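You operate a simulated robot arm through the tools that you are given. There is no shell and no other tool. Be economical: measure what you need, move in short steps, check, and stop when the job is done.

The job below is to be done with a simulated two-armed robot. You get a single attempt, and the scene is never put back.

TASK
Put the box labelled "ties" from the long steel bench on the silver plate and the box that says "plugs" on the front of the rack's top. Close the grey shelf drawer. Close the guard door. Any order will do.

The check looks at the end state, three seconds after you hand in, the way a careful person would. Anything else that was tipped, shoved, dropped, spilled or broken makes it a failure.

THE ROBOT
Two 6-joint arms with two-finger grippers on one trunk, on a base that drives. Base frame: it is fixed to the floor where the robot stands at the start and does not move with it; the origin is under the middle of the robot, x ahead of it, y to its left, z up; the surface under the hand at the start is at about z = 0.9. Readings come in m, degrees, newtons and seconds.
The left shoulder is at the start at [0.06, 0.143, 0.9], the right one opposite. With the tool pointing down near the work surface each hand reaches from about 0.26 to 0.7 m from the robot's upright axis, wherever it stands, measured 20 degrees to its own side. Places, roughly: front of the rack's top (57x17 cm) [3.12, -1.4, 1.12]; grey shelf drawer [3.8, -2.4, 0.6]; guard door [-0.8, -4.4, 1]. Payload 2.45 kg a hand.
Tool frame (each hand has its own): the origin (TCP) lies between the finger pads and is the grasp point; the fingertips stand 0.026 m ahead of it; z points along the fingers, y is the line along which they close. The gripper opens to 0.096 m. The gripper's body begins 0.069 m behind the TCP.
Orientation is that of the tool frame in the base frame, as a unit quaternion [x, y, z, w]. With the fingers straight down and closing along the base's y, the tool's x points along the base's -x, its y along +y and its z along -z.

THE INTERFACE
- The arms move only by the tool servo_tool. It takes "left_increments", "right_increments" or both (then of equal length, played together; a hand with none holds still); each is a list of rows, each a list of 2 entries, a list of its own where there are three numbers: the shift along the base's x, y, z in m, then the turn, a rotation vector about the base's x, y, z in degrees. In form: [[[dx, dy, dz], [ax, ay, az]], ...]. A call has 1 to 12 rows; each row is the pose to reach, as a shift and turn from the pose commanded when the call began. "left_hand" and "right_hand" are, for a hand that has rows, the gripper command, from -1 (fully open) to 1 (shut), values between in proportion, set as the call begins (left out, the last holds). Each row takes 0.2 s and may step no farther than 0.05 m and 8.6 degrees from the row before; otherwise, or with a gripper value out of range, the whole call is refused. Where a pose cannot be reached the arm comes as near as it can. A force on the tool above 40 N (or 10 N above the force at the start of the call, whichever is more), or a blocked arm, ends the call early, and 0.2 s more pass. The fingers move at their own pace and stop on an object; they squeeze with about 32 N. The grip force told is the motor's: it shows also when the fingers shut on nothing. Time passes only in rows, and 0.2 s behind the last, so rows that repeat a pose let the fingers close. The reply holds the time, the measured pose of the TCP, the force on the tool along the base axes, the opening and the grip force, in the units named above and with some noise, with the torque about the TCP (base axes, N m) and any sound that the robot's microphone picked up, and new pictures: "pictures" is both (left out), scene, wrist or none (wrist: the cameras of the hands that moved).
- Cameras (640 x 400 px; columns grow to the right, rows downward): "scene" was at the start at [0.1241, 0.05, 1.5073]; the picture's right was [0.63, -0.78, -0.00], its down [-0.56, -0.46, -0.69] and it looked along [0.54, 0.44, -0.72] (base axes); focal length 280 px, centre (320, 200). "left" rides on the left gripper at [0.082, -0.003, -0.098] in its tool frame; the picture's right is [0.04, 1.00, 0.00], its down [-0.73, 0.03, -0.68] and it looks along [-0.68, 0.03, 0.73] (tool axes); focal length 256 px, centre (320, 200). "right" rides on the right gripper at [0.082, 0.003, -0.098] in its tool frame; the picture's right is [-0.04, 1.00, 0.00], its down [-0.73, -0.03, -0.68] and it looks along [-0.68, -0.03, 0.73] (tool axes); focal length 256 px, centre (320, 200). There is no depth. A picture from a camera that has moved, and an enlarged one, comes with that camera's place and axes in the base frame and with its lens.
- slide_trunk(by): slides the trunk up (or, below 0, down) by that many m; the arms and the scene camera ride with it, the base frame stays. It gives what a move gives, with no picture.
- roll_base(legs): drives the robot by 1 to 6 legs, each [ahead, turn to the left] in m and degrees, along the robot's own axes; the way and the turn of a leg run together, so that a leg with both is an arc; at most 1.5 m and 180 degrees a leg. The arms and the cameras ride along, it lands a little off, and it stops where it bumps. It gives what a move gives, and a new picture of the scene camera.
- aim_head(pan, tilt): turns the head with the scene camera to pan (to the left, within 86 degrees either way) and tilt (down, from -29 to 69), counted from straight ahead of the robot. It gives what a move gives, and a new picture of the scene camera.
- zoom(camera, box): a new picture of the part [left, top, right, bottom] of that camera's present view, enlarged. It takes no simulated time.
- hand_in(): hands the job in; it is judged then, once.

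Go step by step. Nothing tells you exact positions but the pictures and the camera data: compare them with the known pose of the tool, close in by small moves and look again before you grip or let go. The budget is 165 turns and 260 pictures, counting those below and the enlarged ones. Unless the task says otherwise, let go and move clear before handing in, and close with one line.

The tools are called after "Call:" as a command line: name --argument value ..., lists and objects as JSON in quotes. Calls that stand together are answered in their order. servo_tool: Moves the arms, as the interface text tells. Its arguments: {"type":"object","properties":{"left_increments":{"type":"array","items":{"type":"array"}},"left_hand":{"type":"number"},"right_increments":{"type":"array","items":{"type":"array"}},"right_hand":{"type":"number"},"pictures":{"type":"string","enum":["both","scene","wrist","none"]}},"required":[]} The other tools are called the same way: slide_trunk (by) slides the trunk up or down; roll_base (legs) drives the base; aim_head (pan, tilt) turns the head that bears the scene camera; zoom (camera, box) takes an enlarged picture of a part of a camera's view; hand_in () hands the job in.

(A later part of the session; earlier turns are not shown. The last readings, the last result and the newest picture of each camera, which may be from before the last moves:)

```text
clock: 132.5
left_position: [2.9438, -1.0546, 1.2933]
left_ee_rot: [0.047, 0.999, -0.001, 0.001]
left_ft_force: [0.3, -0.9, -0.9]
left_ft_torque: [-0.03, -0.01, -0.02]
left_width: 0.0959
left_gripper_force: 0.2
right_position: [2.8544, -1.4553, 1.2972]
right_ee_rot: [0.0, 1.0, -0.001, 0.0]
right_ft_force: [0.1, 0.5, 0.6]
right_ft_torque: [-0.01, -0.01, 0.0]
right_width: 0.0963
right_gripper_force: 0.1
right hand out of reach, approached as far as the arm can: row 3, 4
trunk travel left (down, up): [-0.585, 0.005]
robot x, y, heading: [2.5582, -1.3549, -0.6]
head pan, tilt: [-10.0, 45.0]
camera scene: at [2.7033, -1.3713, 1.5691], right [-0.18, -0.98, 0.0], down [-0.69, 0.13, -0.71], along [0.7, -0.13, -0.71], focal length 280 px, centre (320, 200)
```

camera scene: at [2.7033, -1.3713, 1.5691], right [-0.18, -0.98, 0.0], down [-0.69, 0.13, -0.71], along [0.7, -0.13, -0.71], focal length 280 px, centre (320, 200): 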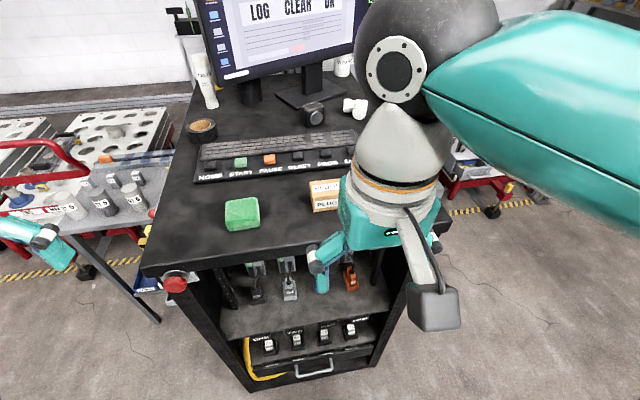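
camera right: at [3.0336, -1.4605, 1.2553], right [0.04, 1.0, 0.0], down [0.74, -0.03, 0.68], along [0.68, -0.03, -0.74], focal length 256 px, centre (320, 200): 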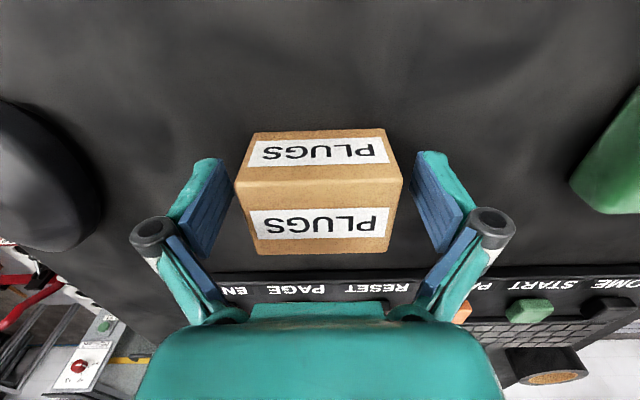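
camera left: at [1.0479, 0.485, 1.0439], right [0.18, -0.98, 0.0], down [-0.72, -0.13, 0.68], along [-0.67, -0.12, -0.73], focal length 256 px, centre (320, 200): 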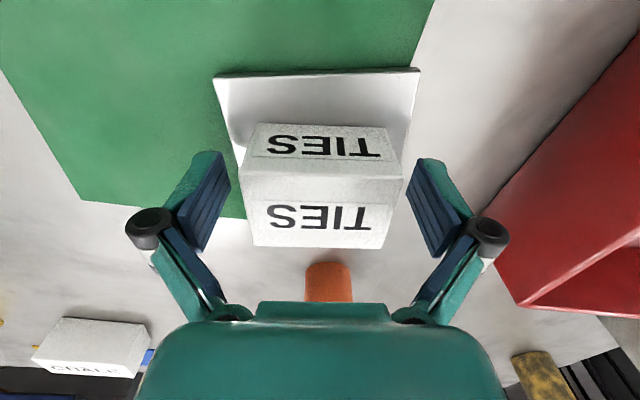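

Plugs is on the front of the rack's top. I'll back away and look toward the grey shelf drawer near (3.8, -2.4, 0.6).

Call:
roll_base --legs '[[-0.4, 0]]'

Call:
aim_head --pan -35 --tilt 25

Call:
zoom --camera "scene" --box '[200, 120, 460, 300]'

```text
clock: 135.1
left_position: [2.5341, -1.051, 1.2935]
left_ee_rot: [0.045, 0.999, 0.0, 0.001]
left_ft_force: [0.1, 0.5, -0.2]
left_ft_torque: [0.0, -0.01, 0.04]
left_width: 0.096
left_gripper_force: 0.1
right_position: [2.4463, -1.4505, 1.2969]
right_ee_rot: [-0.002, 1.0, -0.002, 0.0]
right_ft_force: [-0.3, 0.2, 0.0]
right_ft_torque: [0.0, -0.03, 0.02]
right_width: 0.096
right_gripper_force: 0.1
trunk travel left (down, up): [-0.585, 0.005]
robot x, y, heading: [2.1575, -1.3504, -0.1]
head pan, tilt: [-10.0, 45.0]
camera scene: at [2.2953, -1.3672, 1.5691], right [-0.18, -0.98, 0.0], down [-0.7, 0.12, -0.71], along [0.7, -0.12, -0.71], focal length 280 px, centre (320, 200)
```

scene: 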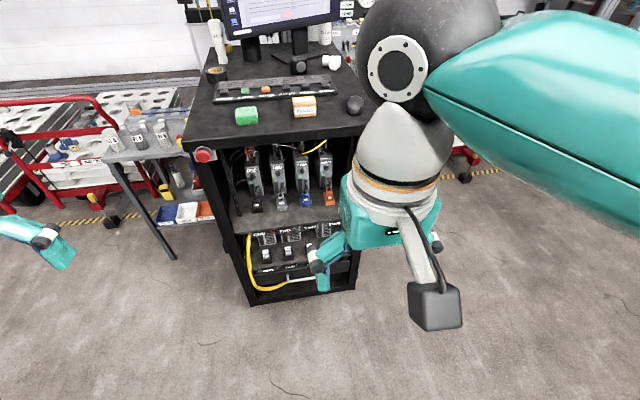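

```text
clock: 136.0
left_position: [2.5347, -1.0496, 1.2931]
left_ee_rot: [0.045, 0.999, -0.001, 0.0]
left_ft_force: [0.5, -0.1, -0.7]
left_ft_torque: [0.01, 0.01, -0.02]
left_width: 0.0958
left_gripper_force: 0.1
right_position: [2.447, -1.4501, 1.2958]
right_ee_rot: [-0.003, 1.0, 0.0, -0.002]
right_ft_force: [-0.2, -0.7, 0.3]
right_ft_torque: [0.02, -0.01, -0.02]
right_width: 0.0959
right_gripper_force: 0.1
trunk travel left (down, up): [-0.585, 0.005]
robot x, y, heading: [2.1532, -1.3498, -0.1]
head pan, tilt: [-35.0, 25.0]
camera scene: at [2.2916, -1.4058, 1.5995], right [-0.58, -0.82, 0.0], down [-0.35, 0.24, -0.91], along [0.74, -0.52, -0.42], focal length 280 px, centre (320, 200)
```

scene: 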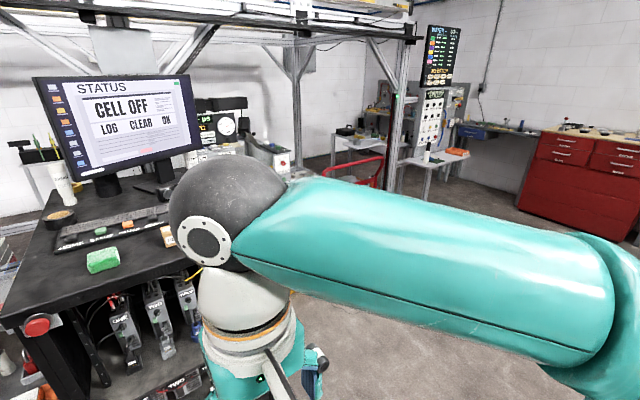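

```text
2.22 times, centred on (330, 210) of scene
camera zoom: at [2.2916, -1.4058, 1.5995], right [-0.58, -0.82, 0.0], down [-0.35, 0.24, -0.91], along [0.74, -0.52, -0.42], focal length 622 px, centre (298, 178)
```

zoom: 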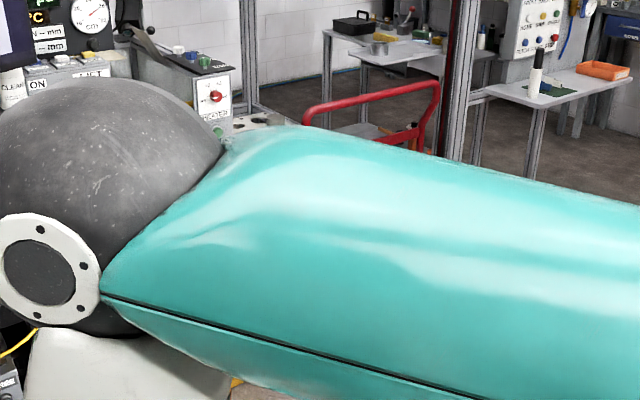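

The arm hides the view. I'll turn the base toward the drawer area and look.

Call:
roll_base --legs '[[0, -40]]'

Call:
aim_head --pan 8 --tilt 30

Call:
zoom --camera "scene" --box '[180, 80, 420, 260]'

```text
clock: 138.4
left_position: [2.638, -1.3598, 1.2928]
left_ee_rot: [0.38, 0.925, 0.0, 0.0]
left_ft_force: [-0.9, -0.1, -0.3]
left_ft_torque: [0.02, 0.01, 0.02]
left_width: 0.096
left_gripper_force: 0.2
right_position: [2.3173, -1.6141, 1.2976]
right_ee_rot: [0.337, 0.942, 0.0, -0.001]
right_ft_force: [-0.3, -0.1, 1.0]
right_ft_torque: [0.0, 0.02, -0.03]
right_width: 0.0958
right_gripper_force: 0.1
trunk travel left (down, up): [-0.585, 0.005]
robot x, y, heading: [2.1652, -1.3328, -40.0]
head pan, tilt: [-35.0, 25.0]
camera scene: at [2.2381, -1.4646, 1.5996], right [-0.97, -0.26, 0.0], down [-0.11, 0.41, -0.91], along [0.24, -0.87, -0.42], focal length 280 px, centre (320, 200)
```

scene: 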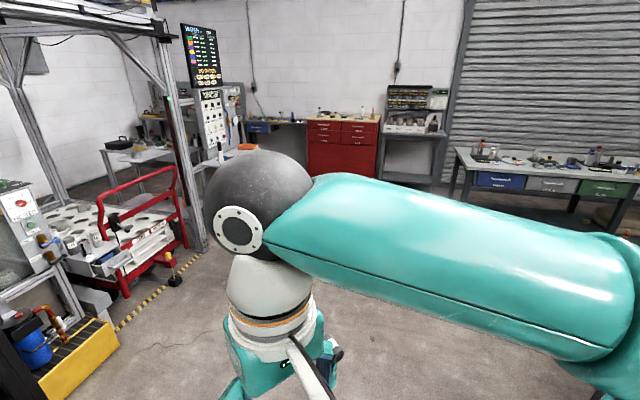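

```text
clock: 139.5
left_position: [2.6398, -1.3612, 1.294]
left_ee_rot: [0.38, 0.925, -0.001, 0.0]
left_ft_force: [0.7, -0.1, 0.5]
left_ft_torque: [0.0, 0.05, 0.0]
left_width: 0.0959
left_gripper_force: 0.0
right_position: [2.3163, -1.6144, 1.2962]
right_ee_rot: [0.336, 0.942, 0.0, 0.0]
right_ft_force: [0.5, 0.6, -0.3]
right_ft_torque: [-0.01, 0.0, 0.02]
right_width: 0.0959
right_gripper_force: 0.1
trunk travel left (down, up): [-0.585, 0.005]
robot x, y, heading: [2.1662, -1.3375, -40.1]
head pan, tilt: [8.0, 30.0]
camera scene: at [2.2906, -1.4239, 1.5916], right [-0.53, -0.85, 0.0], down [-0.42, 0.26, -0.87], along [0.74, -0.46, -0.5], focal length 280 px, centre (320, 200)
```

scene: 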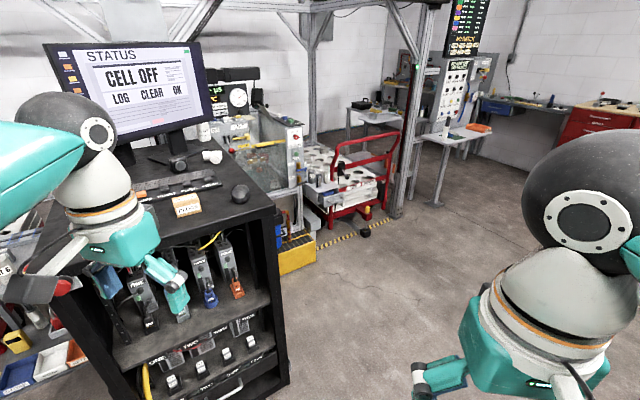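

```text
2.22 times, centred on (300, 170) of scene
camera zoom: at [2.2906, -1.4239, 1.5916], right [-0.53, -0.85, 0.0], down [-0.42, 0.26, -0.87], along [0.74, -0.46, -0.5], focal length 622 px, centre (364, 267)
```

zoom: 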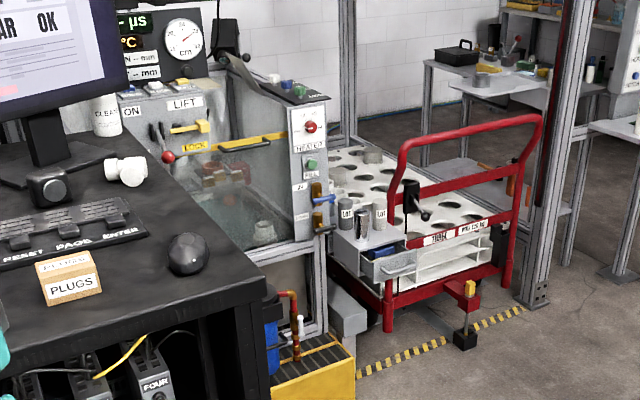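

The grey drawer is visible, standing open on a grey unit at the front-left of the red cart near (3.75, -2.42, 0.6). I'll drive round, clear of the rack corner, to face it.

Call:
roll_base --legs '[[0, -30], [1.1, 0], [0, 45], [0, 25]]'

Call:
aim_head --pan 0 --tilt 35

Call:
zoom --camera "scene" --box '[200, 100, 440, 280]'

```text
clock: 150.6
left_position: [2.9155, -2.0546, 1.292]
left_ee_rot: [0.03, 1.0, -0.001, 0.0]
left_ft_force: [-0.5, -0.1, -0.4]
left_ft_torque: [0.0, 0.0, 0.0]
left_width: 0.096
left_gripper_force: 0.1
right_position: [2.8401, -2.4569, 1.2966]
right_ee_rot: [-0.017, 1.0, 0.0, -0.002]
right_ft_force: [0.4, 0.0, -0.3]
right_ft_torque: [0.01, 0.03, 0.01]
right_width: 0.0959
right_gripper_force: 0.0
trunk travel left (down, up): [-0.585, 0.005]
robot x, y, heading: [2.5442, -2.3803, 1.0]
head pan, tilt: [8.0, 30.0]
camera scene: at [2.6966, -2.3669, 1.5915], right [0.15, -0.99, 0.0], down [-0.5, -0.08, -0.87], along [0.86, 0.13, -0.5], focal length 280 px, centre (320, 200)
```

scene: 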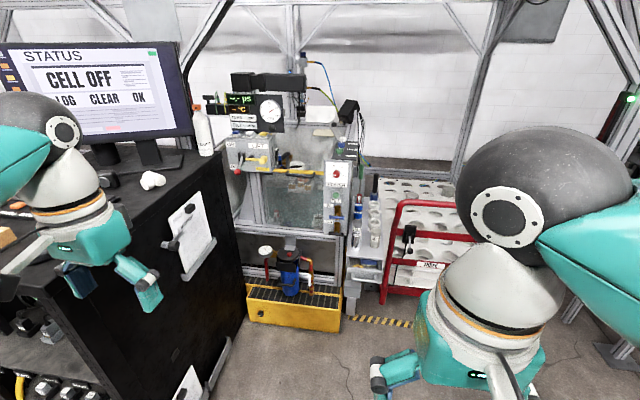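

```text
clock: 151.2
left_position: [2.9139, -2.053, 1.2931]
left_ee_rot: [0.03, 1.0, -0.001, 0.0]
left_ft_force: [-0.6, 1.2, 0.1]
left_ft_torque: [-0.05, -0.03, -0.01]
left_width: 0.096
left_gripper_force: 0.1
right_position: [2.8395, -2.4564, 1.2974]
right_ee_rot: [-0.016, 1.0, -0.002, -0.001]
right_ft_force: [0.8, -0.7, 0.2]
right_ft_torque: [-0.03, 0.01, 0.01]
right_width: 0.0958
right_gripper_force: 0.1
trunk travel left (down, up): [-0.585, 0.005]
robot x, y, heading: [2.5458, -2.3801, 0.9]
head pan, tilt: [0.0, 35.0]
camera scene: at [2.6936, -2.3771, 1.5838], right [0.01, -1.0, 0.0], down [-0.57, -0.01, -0.82], along [0.82, 0.01, -0.57], focal length 280 px, centre (320, 200)
```

scene: 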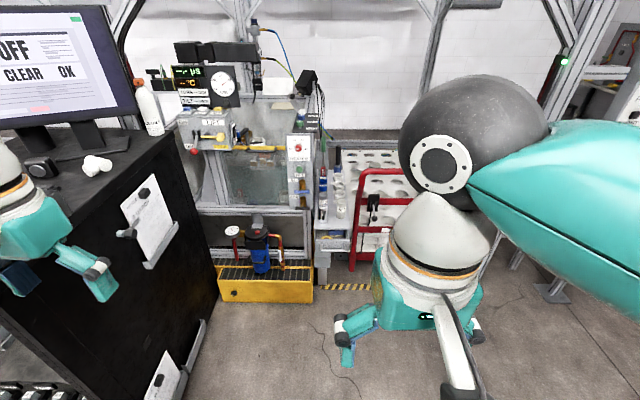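

```text
2.22 times, centred on (320, 190) of scene
camera zoom: at [2.6936, -2.3771, 1.5838], right [0.01, -1.0, 0.0], down [-0.57, -0.01, -0.82], along [0.82, 0.01, -0.57], focal length 622 px, centre (320, 222)
```

zoom: 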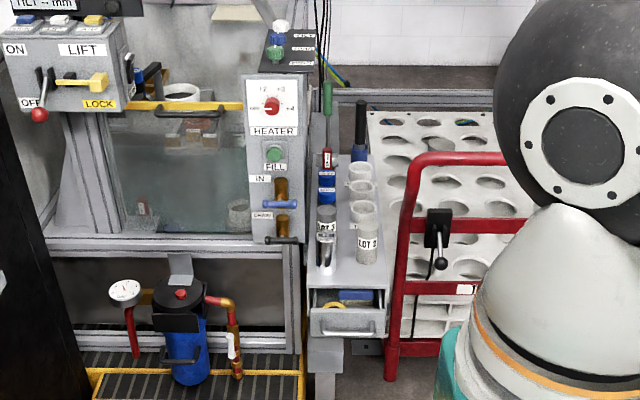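

The drawer stands open toward me, with its face near (3.70, -2.43, 0.61) and vials standing on the shelf above. I'll push it with the right hand pointing level forward, under the vials. First I'll lower the trunk and level the hand with fingers shut.

Call:
slide_trunk --by -0.35

Call:
servo_tool --right_increments '[[[0.02, 0, -0.02], [0, -7.5, 0]], [[0.04, 0, -0.04], [0, -15, 0]], [[0.06, 0, -0.06], [0, -22.5, 0]], [[0.08, 0, -0.08], [0, -30, 0]], [[0.1, 0, -0.1], [0, -37.5, 0]], [[0.12, 0, -0.12], [0, -45, 0]], [[0.14, 0, -0.14], [0, -52.5, 0]], [[0.16, 0, -0.16], [0, -60, 0]], [[0.18, 0, -0.18], [0, -67.5, 0]], [[0.2, 0, -0.2], [0, -75, 0]], [[0.22, 0, -0.22], [0, -82.5, 0]], [[0.24, 0, -0.24], [0, -90, 0]]]' --right_hand 1

```text
clock: 154.7
left_position: [2.9141, -2.0538, 0.9433]
left_ee_rot: [0.031, 1.0, -0.001, 0.0]
left_ft_force: [0.2, 0.5, 0.2]
left_ft_torque: [0.0, -0.03, 0.0]
left_width: 0.0958
left_gripper_force: 0.1
right_position: [2.8391, -2.4579, 0.947]
right_ee_rot: [-0.017, 1.0, 0.0, -0.001]
right_ft_force: [0.0, 0.3, 0.2]
right_ft_torque: [0.03, -0.03, 0.0]
right_width: 0.0962
right_gripper_force: 0.0
trunk travel left (down, up): [-0.235, 0.355]
robot x, y, heading: [2.5408, -2.3811, 0.9]
head pan, tilt: [0.0, 35.0]
```

```text
clock: 157.3
left_position: [2.9138, -2.0544, 0.9433]
left_ee_rot: [0.03, 1.0, -0.001, 0.0]
left_ft_force: [-0.2, 0.2, -0.3]
left_ft_torque: [0.0, -0.02, -0.03]
left_width: 0.0958
left_gripper_force: 0.0
right_position: [3.0785, -2.4574, 0.7092]
right_ee_rot: [-0.011, 0.707, -0.012, 0.707]
right_ft_force: [-0.2, 0.1, 0.3]
right_ft_torque: [-0.01, 0.03, 0.01]
right_width: 0.0004
right_gripper_force: 28.7
trunk travel left (down, up): [-0.235, 0.355]
robot x, y, heading: [2.5431, -2.3811, 0.8]
head pan, tilt: [0.0, 35.0]
camera scene: at [2.6938, -2.3794, 1.2338], right [0.01, -1.0, 0.0], down [-0.57, -0.01, -0.82], along [0.82, 0.01, -0.57], focal length 280 px, centre (320, 200)
camera right: at [2.9799, -2.4559, 0.6264], right [0.0, 1.0, 0.01], down [-0.68, -0.01, 0.73], along [0.73, -0.01, 0.68], focal length 256 px, centre (320, 200)
```

scene: 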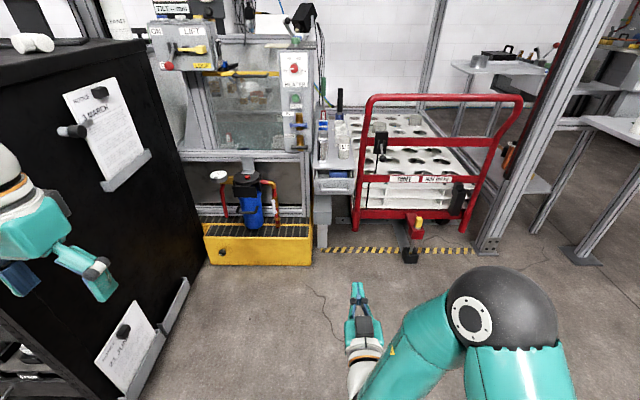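
right: 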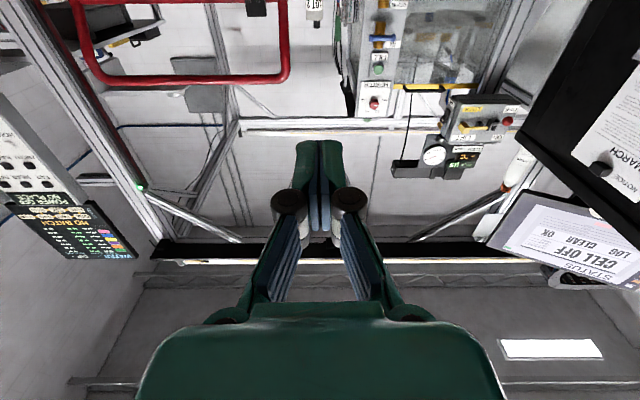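

The hand is level and the drawer is clearly in view, so I'll zoom in for a second bearing on it.

Call:
zoom --camera "scene" --box '[280, 80, 400, 260]'

```text
2.22 times, centred on (340, 170) of scene
camera zoom: at [2.6938, -2.3794, 1.2338], right [0.01, -1.0, 0.0], down [-0.57, -0.01, -0.82], along [0.82, 0.01, -0.57], focal length 622 px, centre (276, 267)
```

zoom: 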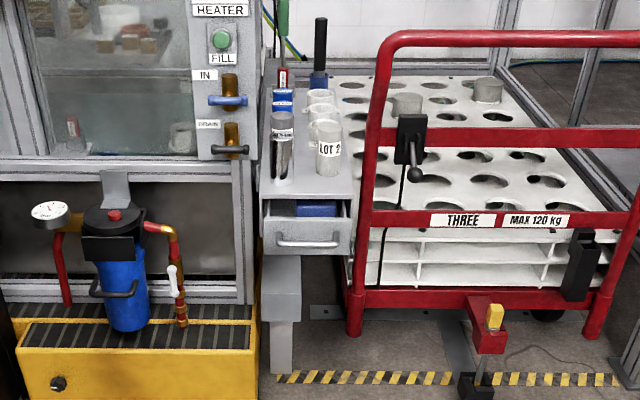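

The drawer's handle is at about (3.69, -2.43, 0.60) and its face spans z 0.55–0.625. I'll lower the hand to 0.60 and drive closer.

Call:
servo_tool --right_increments '[[[0, 0.01, -0.04], [0, 0, 0]], [[0, 0.02, -0.08], [0, 0, 0]], [[0, 0.025, -0.108], [0, 0, 0]]]' --pictures "none"

Call:
roll_base --legs '[[0.4, -0.8]]'

Call:
zoom --camera "scene" --box '[260, 80, 440, 320]'

```text
clock: 158.1
left_position: [2.9137, -2.055, 0.9431]
left_ee_rot: [0.031, 1.0, -0.001, 0.0]
left_ft_force: [0.5, -0.2, 0.4]
left_ft_torque: [0.0, -0.06, 0.0]
left_width: 0.0962
left_gripper_force: 0.1
right_position: [3.08, -2.4323, 0.601]
right_ee_rot: [-0.011, 0.707, -0.013, 0.707]
right_ft_force: [-0.5, -0.8, -0.2]
right_ft_torque: [-0.01, 0.01, 0.01]
right_width: 0.0001
right_gripper_force: 28.7
trunk travel left (down, up): [-0.235, 0.355]
robot x, y, heading: [2.5452, -2.3793, 0.9]
head pan, tilt: [0.0, 35.0]
```

```text
clock: 160.6
left_position: [3.3155, -2.0599, 0.9425]
left_ee_rot: [0.04, 0.999, -0.001, 0.0]
left_ft_force: [0.4, 0.4, 0.8]
left_ft_torque: [-0.01, 0.03, -0.02]
left_width: 0.096
left_gripper_force: 0.0
right_position: [3.4726, -2.4414, 0.6001]
right_ee_rot: [-0.003, 0.708, -0.019, 0.706]
right_ft_force: [-0.6, -0.4, -0.3]
right_ft_torque: [0.01, 0.0, 0.03]
right_width: 0.0
right_gripper_force: 28.5
trunk travel left (down, up): [-0.235, 0.355]
robot x, y, heading: [2.94, -2.3783, -0.4]
head pan, tilt: [0.0, 35.0]
camera scene: at [3.0887, -2.3801, 1.2337], right [-0.01, -1.0, 0.0], down [-0.57, 0.0, -0.82], along [0.82, 0.0, -0.57], focal length 280 px, centre (320, 200)
```

scene: 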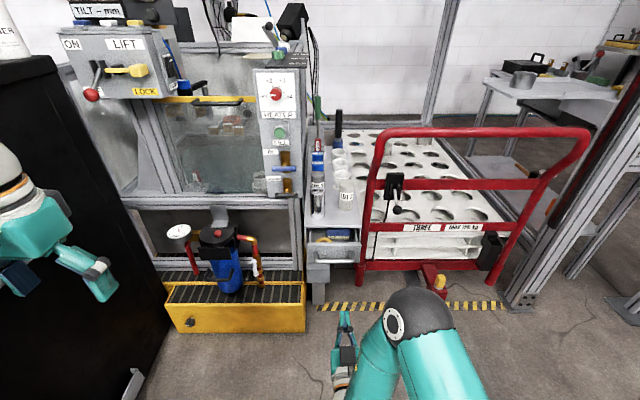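

```text
1.67 times, centred on (350, 200) of scene
camera zoom: at [3.0887, -2.3801, 1.2337], right [-0.01, -1.0, 0.0], down [-0.57, 0.0, -0.82], along [0.82, 0.0, -0.57], focal length 467 px, centre (270, 200)
```

zoom: 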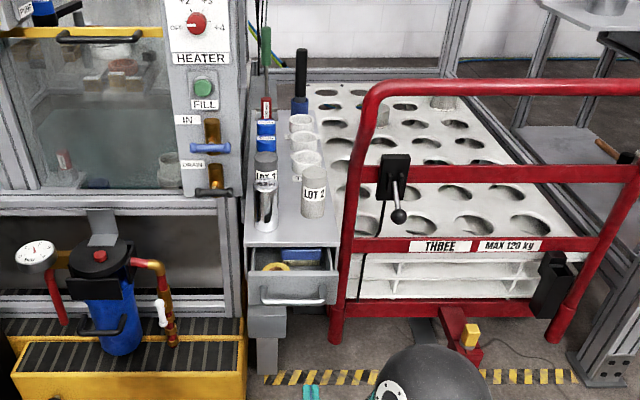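

The handle is confirmed at (3.69, -2.42, 0.60). I'll bring the fingertips to just short of it.

Call:
servo_tool --right_increments '[[[0.04, 0.009, 0], [0, 0, 0]], [[0.08, 0.018, 0], [0, 0, 0]], [[0.12, 0.018, 0], [0, 0, 0]], [[0.15, 0.018, 0], [0, 0, 0]], [[0.17, 0.018, 0], [0, 0, 0]]]' --pictures "none"

Call:
zoom --camera "scene" --box '[280, 180, 420, 300]'

```text
clock: 161.8
left_position: [3.3156, -2.0588, 0.9424]
left_ee_rot: [0.04, 0.999, -0.001, 0.0]
left_ft_force: [-0.3, -0.4, 0.4]
left_ft_torque: [-0.02, 0.0, -0.01]
left_width: 0.096
left_gripper_force: 0.0
right_position: [3.6408, -2.4158, 0.6033]
right_ee_rot: [-0.002, 0.709, -0.022, 0.704]
right_ft_force: [0.7, 0.4, -0.3]
right_ft_torque: [0.01, 0.03, 0.03]
right_width: 0.0
right_gripper_force: 28.4
right hand out of reach, approached as far as the arm can: row 4, 5
trunk travel left (down, up): [-0.235, 0.355]
robot x, y, heading: [2.9386, -2.3799, -0.4]
head pan, tilt: [0.0, 35.0]
```

```text
3.33 times, centred on (350, 240) of scene
camera zoom: at [3.0885, -2.3801, 1.2338], right [-0.01, -1.0, 0.0], down [-0.57, 0.0, -0.82], along [0.82, 0.0, -0.57], focal length 933 px, centre (220, 67)
```

zoom: 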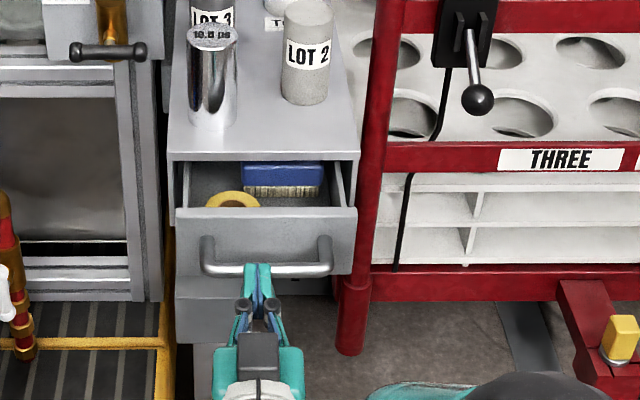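

I'm at the edge of reach. I'll pull the hand back, roll 0.12 m nearer, then push with the arm.

Call:
servo_tool --right_increments '[[[-0.05, 0, -0.001], [0, 0, 0]], [[-0.1, -0.005, -0.003], [0, 0, 0]], [[-0.13, -0.005, -0.003], [0, 0, 0]]]' --pictures "none"

Call:
roll_base --legs '[[0.12, 0]]'

Call:
zoom --camera "scene" --box '[260, 200, 420, 340]'

```text
refused: row 2 steps farther than a row can; nothing moved
```

```text
clock: 162.8
left_position: [3.3836, -2.0627, 0.9452]
left_ee_rot: [0.041, 0.999, -0.001, -0.001]
left_ft_force: [-1.3, 0.1, 0.4]
left_ft_torque: [0.03, -0.02, -0.01]
left_width: 0.0962
left_gripper_force: 0.0
right_position: [3.7039, -2.4153, 0.6039]
right_ee_rot: [-0.001, 0.709, -0.025, 0.705]
right_ft_force: [-19.7, -3.4, 5.2]
right_ft_torque: [-0.02, 0.01, -0.01]
right_width: 0.0002
right_gripper_force: 28.3
trunk travel left (down, up): [-0.235, 0.355]
robot x, y, heading: [3.006, -2.3767, -0.4]
head pan, tilt: [0.0, 35.0]
stopped in leg 1: the force on the tool passed its limit at 172 N (the readings are from after the stop); the commanded pose is now the measured one
camera scene: at [3.1558, -2.3808, 1.234], right [-0.01, -1.0, 0.0], down [-0.57, 0.0, -0.82], along [0.82, -0.01, -0.57], focal length 280 px, centre (320, 200)
```

scene: 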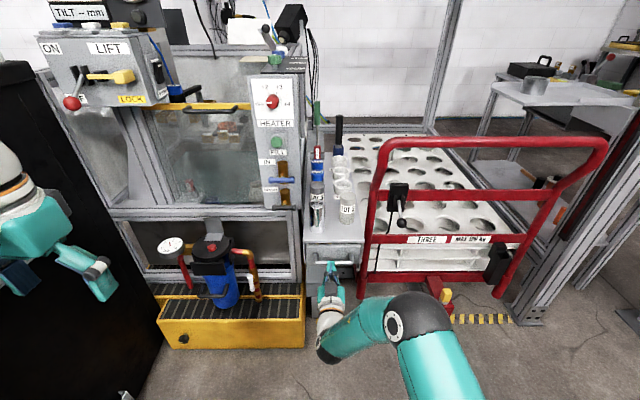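

```text
2.86 times, centred on (340, 270) of scene
camera zoom: at [3.1558, -2.3808, 1.234], right [-0.01, -1.0, 0.0], down [-0.57, 0.0, -0.82], along [0.82, -0.01, -0.57], focal length 800 px, centre (263, 0)
```

zoom: 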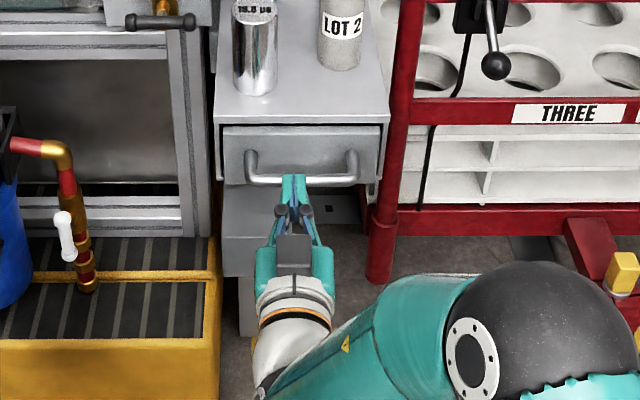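

The hand retreat was refused and the base drive itself pushed the drawer shut, with a hard stop at the end. The vials look upright. I'll pull the hand back and inspect.

Call:
servo_tool --right_increments '[[[-0.04, 0, 0], [0, 0, 0]], [[-0.08, 0, 0], [0, 0, 0]], [[-0.12, 0, 0], [0, 0, 0]], [[-0.15, 0, 0], [0, 0, 0]]]' --pictures "none"

Call:
zoom --camera "scene" --box '[270, 130, 400, 300]'

```text
clock: 163.8
left_position: [3.3866, -2.061, 0.9438]
left_ee_rot: [0.04, 0.999, -0.001, 0.0]
left_ft_force: [0.2, -0.7, 0.1]
left_ft_torque: [0.05, 0.02, 0.04]
left_width: 0.0959
left_gripper_force: 0.0
right_position: [3.5556, -2.4155, 0.6001]
right_ee_rot: [-0.001, 0.71, -0.025, 0.704]
right_ft_force: [-0.2, 0.5, 0.1]
right_ft_torque: [0.01, -0.03, -0.02]
right_width: 0.0
right_gripper_force: 28.2
trunk travel left (down, up): [-0.235, 0.355]
robot x, y, heading: [3.0113, -2.3802, -0.2]
head pan, tilt: [0.0, 35.0]
```

```text
2.35 times, centred on (335, 215) of scene
camera zoom: at [3.1579, -2.3805, 1.2338], right [-0.01, -1.0, 0.0], down [-0.57, 0.0, -0.82], along [0.82, -0.01, -0.57], focal length 659 px, centre (285, 165)
```

zoom: 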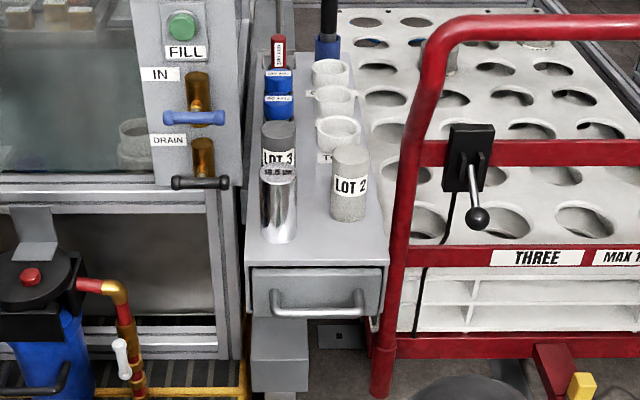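

Call:
zoom --camera "scene" --box '[310, 220, 360, 270]'

Call:
servo_tool --right_increments '[[[0.04, -0.01, 0], [0, 0, 0]], [[0.08, -0.01, 0], [0, 0, 0]], [[0.12, -0.01, 0], [0, 0, 0]], [[0.14, -0.01, 0], [0, 0, 0]], [[0.15, -0.01, 0], [0, 0, 0]], [[0.157, -0.01, 0], [0, 0, 0]], [[0.164, -0.01, 0], [0, 0, 0]], [[0.17, -0.01, 0], [0, 0, 0]]]' --pictures "none"

```text
8.00 times, centred on (335, 245) of scene
camera zoom: at [3.1579, -2.3805, 1.2338], right [-0.01, -1.0, 0.0], down [-0.57, 0.0, -0.82], along [0.82, -0.01, -0.57], focal length 2240 px, centre (200, -160)
```

zoom: 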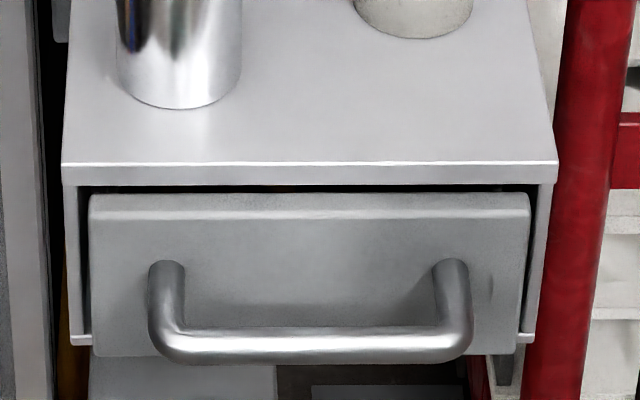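

```text
clock: 165.2
left_position: [3.3828, -2.0613, 0.9457]
left_ee_rot: [0.042, 0.999, -0.002, 0.001]
left_ft_force: [-0.2, 0.5, -0.3]
left_ft_torque: [0.01, 0.0, 0.04]
left_width: 0.0961
left_gripper_force: 0.1
right_position: [3.7038, -2.4236, 0.6037]
right_ee_rot: [0.001, 0.711, -0.027, 0.702]
right_ft_force: [-27.0, -5.2, 10.1]
right_ft_torque: [-0.04, -0.01, 0.02]
right_width: 0.0
right_gripper_force: 28.4
trunk travel left (down, up): [-0.235, 0.355]
robot x, y, heading: [3.0085, -2.3797, -0.4]
head pan, tilt: [0.0, 35.0]
stopped in row 6 (right hand): the force on the tool passed its limit at 50 N (the readings are from after the stop); the commanded pose is now the measured one
```

It is firmly at its stop (same x, 50 N), so the drawer is closed. I'll retract the hand, then back out.

Call:
servo_tool --right_increments '[[[-0.04, 0, 0], [0, 0, 0]], [[-0.08, 0, 0], [0, 0, 0]], [[-0.12, 0, 0], [0, 0, 0]], [[-0.16, 0, 0], [0, 0, 0]], [[-0.2, 0, 0], [0, 0, 0]]]' --pictures "none"

```text
clock: 166.4
left_position: [3.3851, -2.0598, 0.9447]
left_ee_rot: [0.042, 0.999, -0.001, 0.0]
left_ft_force: [0.0, -0.3, -0.2]
left_ft_torque: [0.02, 0.0, 0.03]
left_width: 0.096
left_gripper_force: 0.0
right_position: [3.5055, -2.4257, 0.6022]
right_ee_rot: [0.001, 0.713, -0.028, 0.701]
right_ft_force: [-0.4, 0.7, 0.4]
right_ft_torque: [0.0, 0.02, 0.01]
right_width: 0.0
right_gripper_force: 28.9
trunk travel left (down, up): [-0.235, 0.355]
robot x, y, heading: [3.0071, -2.3795, -0.4]
head pan, tilt: [0.0, 35.0]
```

Call:
roll_base --legs '[[-0.55, 0]]'

Call:
zoom --camera "scene" --box '[250, 60, 410, 260]'

```text
clock: 169.6
left_position: [2.8368, -2.0582, 0.9444]
left_ee_rot: [0.042, 0.999, -0.001, -0.001]
left_ft_force: [-0.5, -0.2, -0.7]
left_ft_torque: [0.0, -0.01, 0.0]
left_width: 0.0959
left_gripper_force: 0.0
right_position: [2.9565, -2.4211, 0.6031]
right_ee_rot: [0.001, 0.713, -0.028, 0.701]
right_ft_force: [0.0, 0.1, -0.6]
right_ft_torque: [-0.03, 0.0, 0.01]
right_width: 0.0
right_gripper_force: 27.8
trunk travel left (down, up): [-0.235, 0.355]
robot x, y, heading: [2.4596, -2.3737, -0.8]
head pan, tilt: [0.0, 35.0]
camera scene: at [2.6084, -2.3768, 1.2338], right [-0.01, -1.0, 0.0], down [-0.57, 0.01, -0.82], along [0.82, -0.01, -0.57], focal length 280 px, centre (320, 200)
```

scene: 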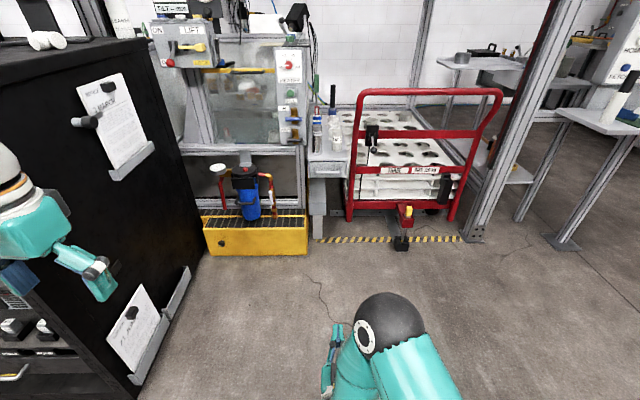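

```text
2.00 times, centred on (330, 160) of scene
camera zoom: at [2.6084, -2.3768, 1.2338], right [-0.01, -1.0, 0.0], down [-0.57, 0.01, -0.82], along [0.82, -0.01, -0.57], focal length 560 px, centre (300, 280)
```

zoom: 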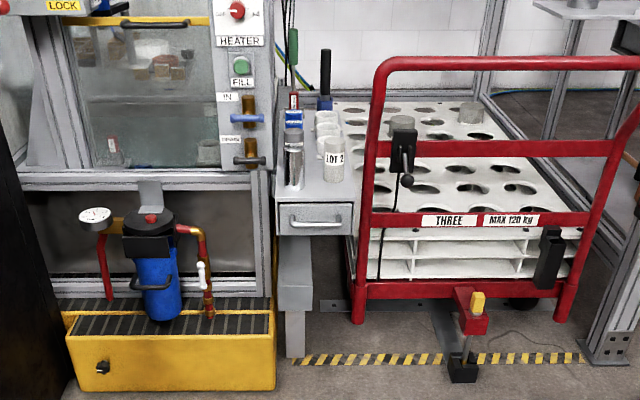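

The drawer is shut and everything stands. I'll fold the right hand back to pointing down and raise the trunk for travel.

Call:
servo_tool --right_increments '[[[-0.015, 0, 0.03], [0, 7.5, 0]], [[-0.03, 0, 0.06], [0, 15, 0]], [[-0.045, 0, 0.09], [0, 22.5, 0]], [[-0.06, 0, 0.12], [0, 30, 0]], [[-0.075, 0, 0.15], [0, 37.5, 0]], [[-0.09, 0, 0.18], [0, 45, 0]], [[-0.1, 0, 0.21], [0, 52.5, 0]], [[-0.11, 0, 0.24], [0, 60, 0]], [[-0.12, 0, 0.27], [0, 67.5, 0]], [[-0.13, 0, 0.3], [0, 75, 0]], [[-0.14, 0, 0.33], [0, 82.5, 0]], [[-0.15, 0, 0.34], [0, 90, 0]]]' --pictures "none"

Call:
slide_trunk --by 0.25

Call:
roll_base --legs '[[-0.2, 0], [0, -45], [0, -40]]'

Call:
aim_head --pan 0 --tilt 25

Call:
aim_head --pan -50 --tilt 25

```text
clock: 172.2
left_position: [2.8375, -2.0587, 0.9459]
left_ee_rot: [0.042, 0.999, -0.001, -0.001]
left_ft_force: [0.9, -0.3, -0.2]
left_ft_torque: [-0.01, 0.01, -0.02]
left_width: 0.0957
left_gripper_force: 0.0
right_position: [2.8053, -2.4226, 0.9428]
right_ee_rot: [-0.02, 1.0, -0.021, -0.01]
right_ft_force: [0.4, 0.2, -0.5]
right_ft_torque: [0.02, -0.02, -0.02]
right_width: 0.0
right_gripper_force: 28.5
trunk travel left (down, up): [-0.235, 0.355]
robot x, y, heading: [2.4612, -2.3745, -0.6]
head pan, tilt: [0.0, 35.0]
```

```text
clock: 174.8
left_position: [2.8379, -2.0578, 1.1952]
left_ee_rot: [0.041, 0.999, 0.0, 0.0]
left_ft_force: [-0.6, 0.9, 0.0]
left_ft_torque: [0.03, 0.01, 0.02]
left_width: 0.0961
left_gripper_force: 0.0
right_position: [2.805, -2.4227, 1.1939]
right_ee_rot: [-0.019, 1.0, -0.021, -0.009]
right_ft_force: [-0.7, 0.3, 0.4]
right_ft_torque: [-0.03, -0.01, 0.03]
right_width: 0.0001
right_gripper_force: 28.8
trunk travel left (down, up): [-0.485, 0.105]
robot x, y, heading: [2.4527, -2.375, -0.7]
head pan, tilt: [0.0, 35.0]
```

```text
clock: 180.5
left_position: [2.6382, -2.6976, 1.1965]
left_ee_rot: [0.677, 0.736, 0.001, -0.001]
left_ft_force: [-0.8, 0.3, -0.1]
left_ft_torque: [0.03, -0.06, 0.0]
left_width: 0.0961
left_gripper_force: 0.1
right_position: [2.2716, -2.7283, 1.1931]
right_ee_rot: [0.632, 0.775, -0.01, -0.019]
right_ft_force: [-1.0, 0.0, -0.3]
right_ft_torque: [-0.02, -0.05, 0.02]
right_width: 0.0001
right_gripper_force: 27.8
trunk travel left (down, up): [-0.485, 0.105]
robot x, y, heading: [2.3051, -2.3706, -82.1]
head pan, tilt: [0.0, 35.0]
stopped in leg 3: the robot was blocked; the commanded pose is now the measured one
camera scene: at [2.3251, -2.5176, 1.4838], right [-0.99, -0.14, 0.0], down [-0.08, 0.57, -0.82], along [0.11, -0.81, -0.57], focal length 280 px, centre (320, 200)
```

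scene: 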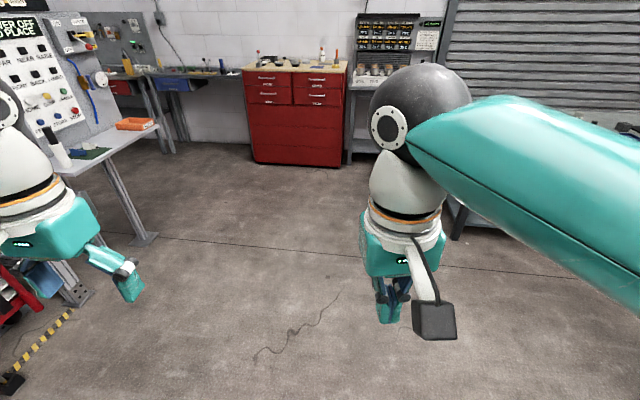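

```text
clock: 181.2
left_position: [2.6405, -2.6969, 1.1951]
left_ee_rot: [0.676, 0.737, -0.001, -0.001]
left_ft_force: [-0.4, 0.4, -0.4]
left_ft_torque: [-0.02, -0.02, -0.02]
left_width: 0.0962
left_gripper_force: 0.0
right_position: [2.2739, -2.727, 1.1938]
right_ee_rot: [0.63, 0.776, -0.011, -0.02]
right_ft_force: [1.0, 0.7, 0.3]
right_ft_torque: [0.0, -0.04, 0.0]
right_width: 0.0001
right_gripper_force: 28.1
trunk travel left (down, up): [-0.485, 0.105]
robot x, y, heading: [2.3067, -2.3706, -82.0]
head pan, tilt: [0.0, 25.0]
camera scene: at [2.3286, -2.5209, 1.4995], right [-0.99, -0.14, 0.0], down [-0.06, 0.42, -0.91], along [0.13, -0.9, -0.42], focal length 280 px, centre (320, 200)
```

scene: 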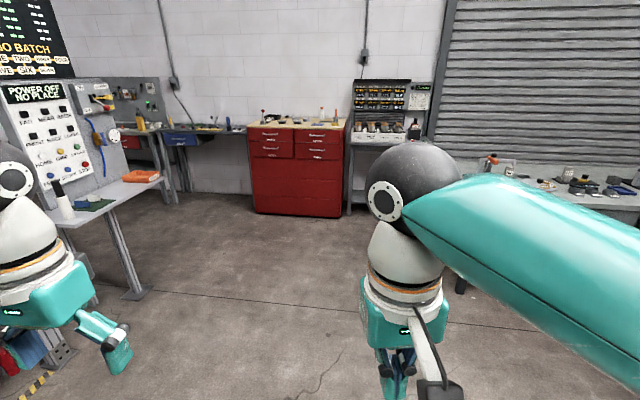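

```text
clock: 182.4
left_position: [2.6405, -2.6972, 1.1953]
left_ee_rot: [0.677, 0.736, 0.0, -0.001]
left_ft_force: [0.4, 0.8, -0.5]
left_ft_torque: [0.01, 0.01, -0.02]
left_width: 0.0961
left_gripper_force: 0.1
right_position: [2.2735, -2.7273, 1.1944]
right_ee_rot: [0.631, 0.776, -0.01, -0.021]
right_ft_force: [-0.3, -0.4, -0.3]
right_ft_torque: [0.0, 0.01, 0.02]
right_width: 0.0002
right_gripper_force: 28.4
trunk travel left (down, up): [-0.485, 0.105]
robot x, y, heading: [2.3072, -2.3684, -81.9]
head pan, tilt: [-50.0, 25.0]
camera scene: at [2.2545, -2.498, 1.4996], right [-0.74, 0.67, 0.0], down [0.28, 0.31, -0.91], along [-0.61, -0.67, -0.42], focal length 280 px, centre (320, 200)
```

scene: 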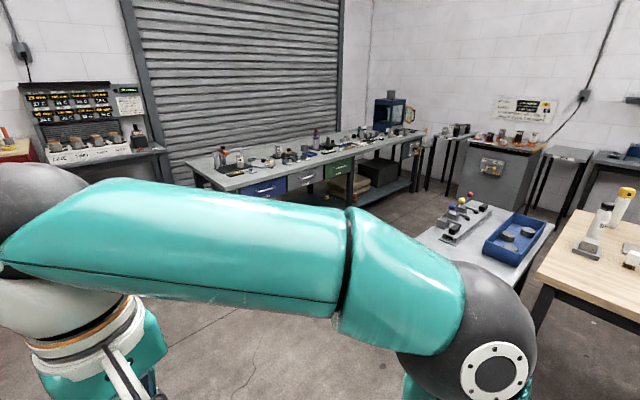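

The aisle to the guard door lies between the small grey table (edge y ≈ -2.95) and the back bench (front y ≈ -3.85). I'll drive to y ≈ -3.4, then turn west.

Call:
roll_base --legs '[[1.0, -6], [0, -45], [0, -44]]'

Call:
aim_head --pan 0 --tilt 30

```text
clock: 191.9
left_position: [2.0752, -3.7176, 1.1963]
left_ee_rot: [0.998, 0.063, 0.0, 0.001]
left_ft_force: [0.5, 1.6, 0.1]
left_ft_torque: [-0.04, 0.02, -0.02]
left_width: 0.0961
left_gripper_force: 0.0
right_position: [2.0295, -3.3543, 1.1929]
right_ee_rot: [0.992, 0.123, 0.007, -0.021]
right_ft_force: [0.9, 0.9, 0.5]
right_ft_torque: [-0.09, -0.05, -0.03]
right_width: 0.0
right_gripper_force: 28.2
trunk travel left (down, up): [-0.485, 0.105]
robot x, y, heading: [2.4003, -3.4186, -170.7]
head pan, tilt: [-50.0, 25.0]
stopped in leg 3: the robot was blocked; the commanded pose is now the measured one
camera scene: at [2.2709, -3.3634, 1.4993], right [0.66, 0.76, 0.0], down [0.32, -0.28, -0.91], along [-0.68, 0.59, -0.43], focal length 280 px, centre (320, 200)
```

scene: 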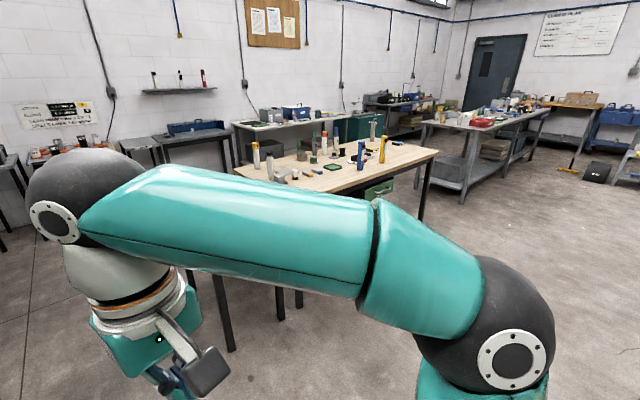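

```text
clock: 193.1
left_position: [2.0757, -3.72, 1.197]
left_ee_rot: [0.998, 0.064, 0.001, -0.002]
left_ft_force: [0.9, 0.0, -0.5]
left_ft_torque: [-0.02, 0.01, 0.01]
left_width: 0.096
left_gripper_force: 0.0
right_position: [2.0315, -3.357, 1.1933]
right_ee_rot: [0.992, 0.124, 0.007, -0.023]
right_ft_force: [-0.2, 0.1, -0.2]
right_ft_torque: [-0.01, -0.01, 0.04]
right_width: 0.0
right_gripper_force: 28.1
trunk travel left (down, up): [-0.485, 0.105]
robot x, y, heading: [2.3995, -3.4191, -170.7]
head pan, tilt: [0.0, 30.0]
camera scene: at [2.2521, -3.441, 1.4916], right [-0.16, 0.99, 0.0], down [0.49, 0.08, -0.87], along [-0.86, -0.14, -0.5], focal length 280 px, centre (320, 200)
```

scene: 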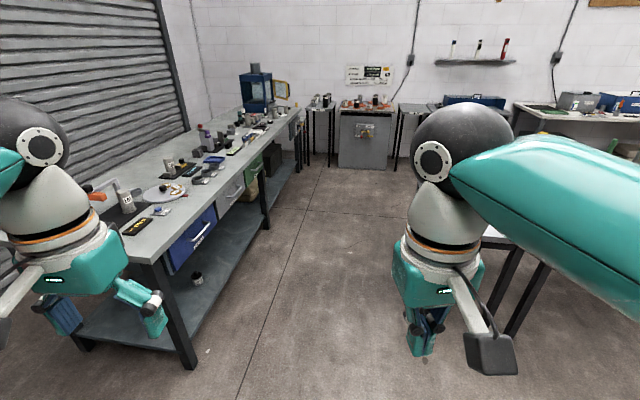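

The aisle is clear, with the bench front at y ≈ -4.05. I'll straighten to west and drive along it.

Call:
roll_base --legs '[[0.2, -8.5], [1.2, 0], [1.0, 0]]'

Call:
aim_head --pan 30 --tilt 25

Call:
zoom --camera "scene" --box '[180, 80, 420, 260]'

```text
clock: 205.2
left_position: [-0.3506, -3.7007, 1.1981]
left_ee_rot: [1.0, -0.013, 0.001, -0.001]
left_ft_force: [-0.6, 0.3, -0.2]
left_ft_torque: [0.0, -0.01, -0.01]
left_width: 0.0961
left_gripper_force: 0.1
right_position: [-0.3403, -3.3336, 1.1949]
right_ee_rot: [0.999, 0.048, 0.009, -0.022]
right_ft_force: [0.0, -0.3, 0.3]
right_ft_torque: [0.02, -0.01, 0.0]
right_width: 0.0003
right_gripper_force: 28.3
trunk travel left (down, up): [-0.485, 0.105]
robot x, y, heading: [0.0178, -3.4534, -179.8]
head pan, tilt: [0.0, 30.0]
camera scene: at [-0.1347, -3.4536, 1.4916], right [0.0, 1.0, 0.0], down [0.5, 0.0, -0.87], along [-0.87, 0.0, -0.5], focal length 280 px, centre (320, 200)
```

scene: 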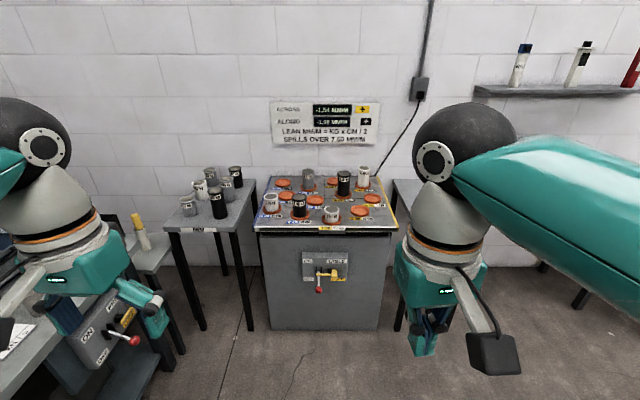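

```text
clock: 206.2
left_position: [-0.3501, -3.701, 1.1961]
left_ee_rot: [1.0, -0.012, 0.0, -0.001]
left_ft_force: [-0.2, 0.4, -0.3]
left_ft_torque: [-0.03, -0.01, 0.03]
left_width: 0.0959
left_gripper_force: 0.0
right_position: [-0.3394, -3.3353, 1.1944]
right_ee_rot: [0.999, 0.048, 0.009, -0.022]
right_ft_force: [0.5, 0.8, -0.3]
right_ft_torque: [0.0, -0.02, -0.04]
right_width: 0.0
right_gripper_force: 28.7
trunk travel left (down, up): [-0.485, 0.105]
robot x, y, heading: [0.0143, -3.4549, -179.7]
head pan, tilt: [30.0, 25.0]
camera scene: at [-0.1236, -3.4996, 1.4995], right [-0.5, 0.86, 0.0], down [0.37, 0.21, -0.91], along [-0.78, -0.46, -0.42], focal length 280 px, centre (320, 200)
```

scene: 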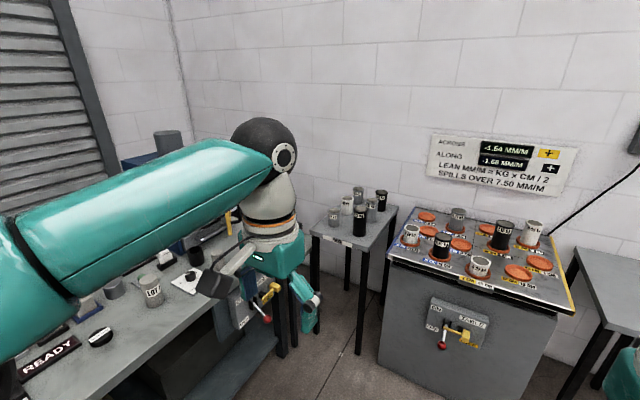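

```text
2.22 times, centred on (300, 170) of scene
camera zoom: at [-0.1236, -3.4996, 1.4995], right [-0.5, 0.86, 0.0], down [0.37, 0.21, -0.91], along [-0.78, -0.46, -0.42], focal length 622 px, centre (364, 267)
```

zoom: 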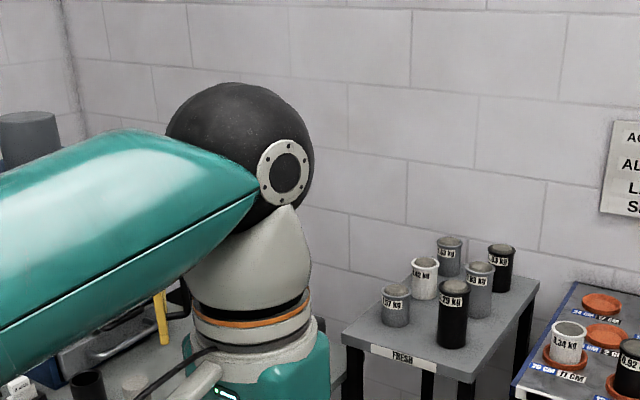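

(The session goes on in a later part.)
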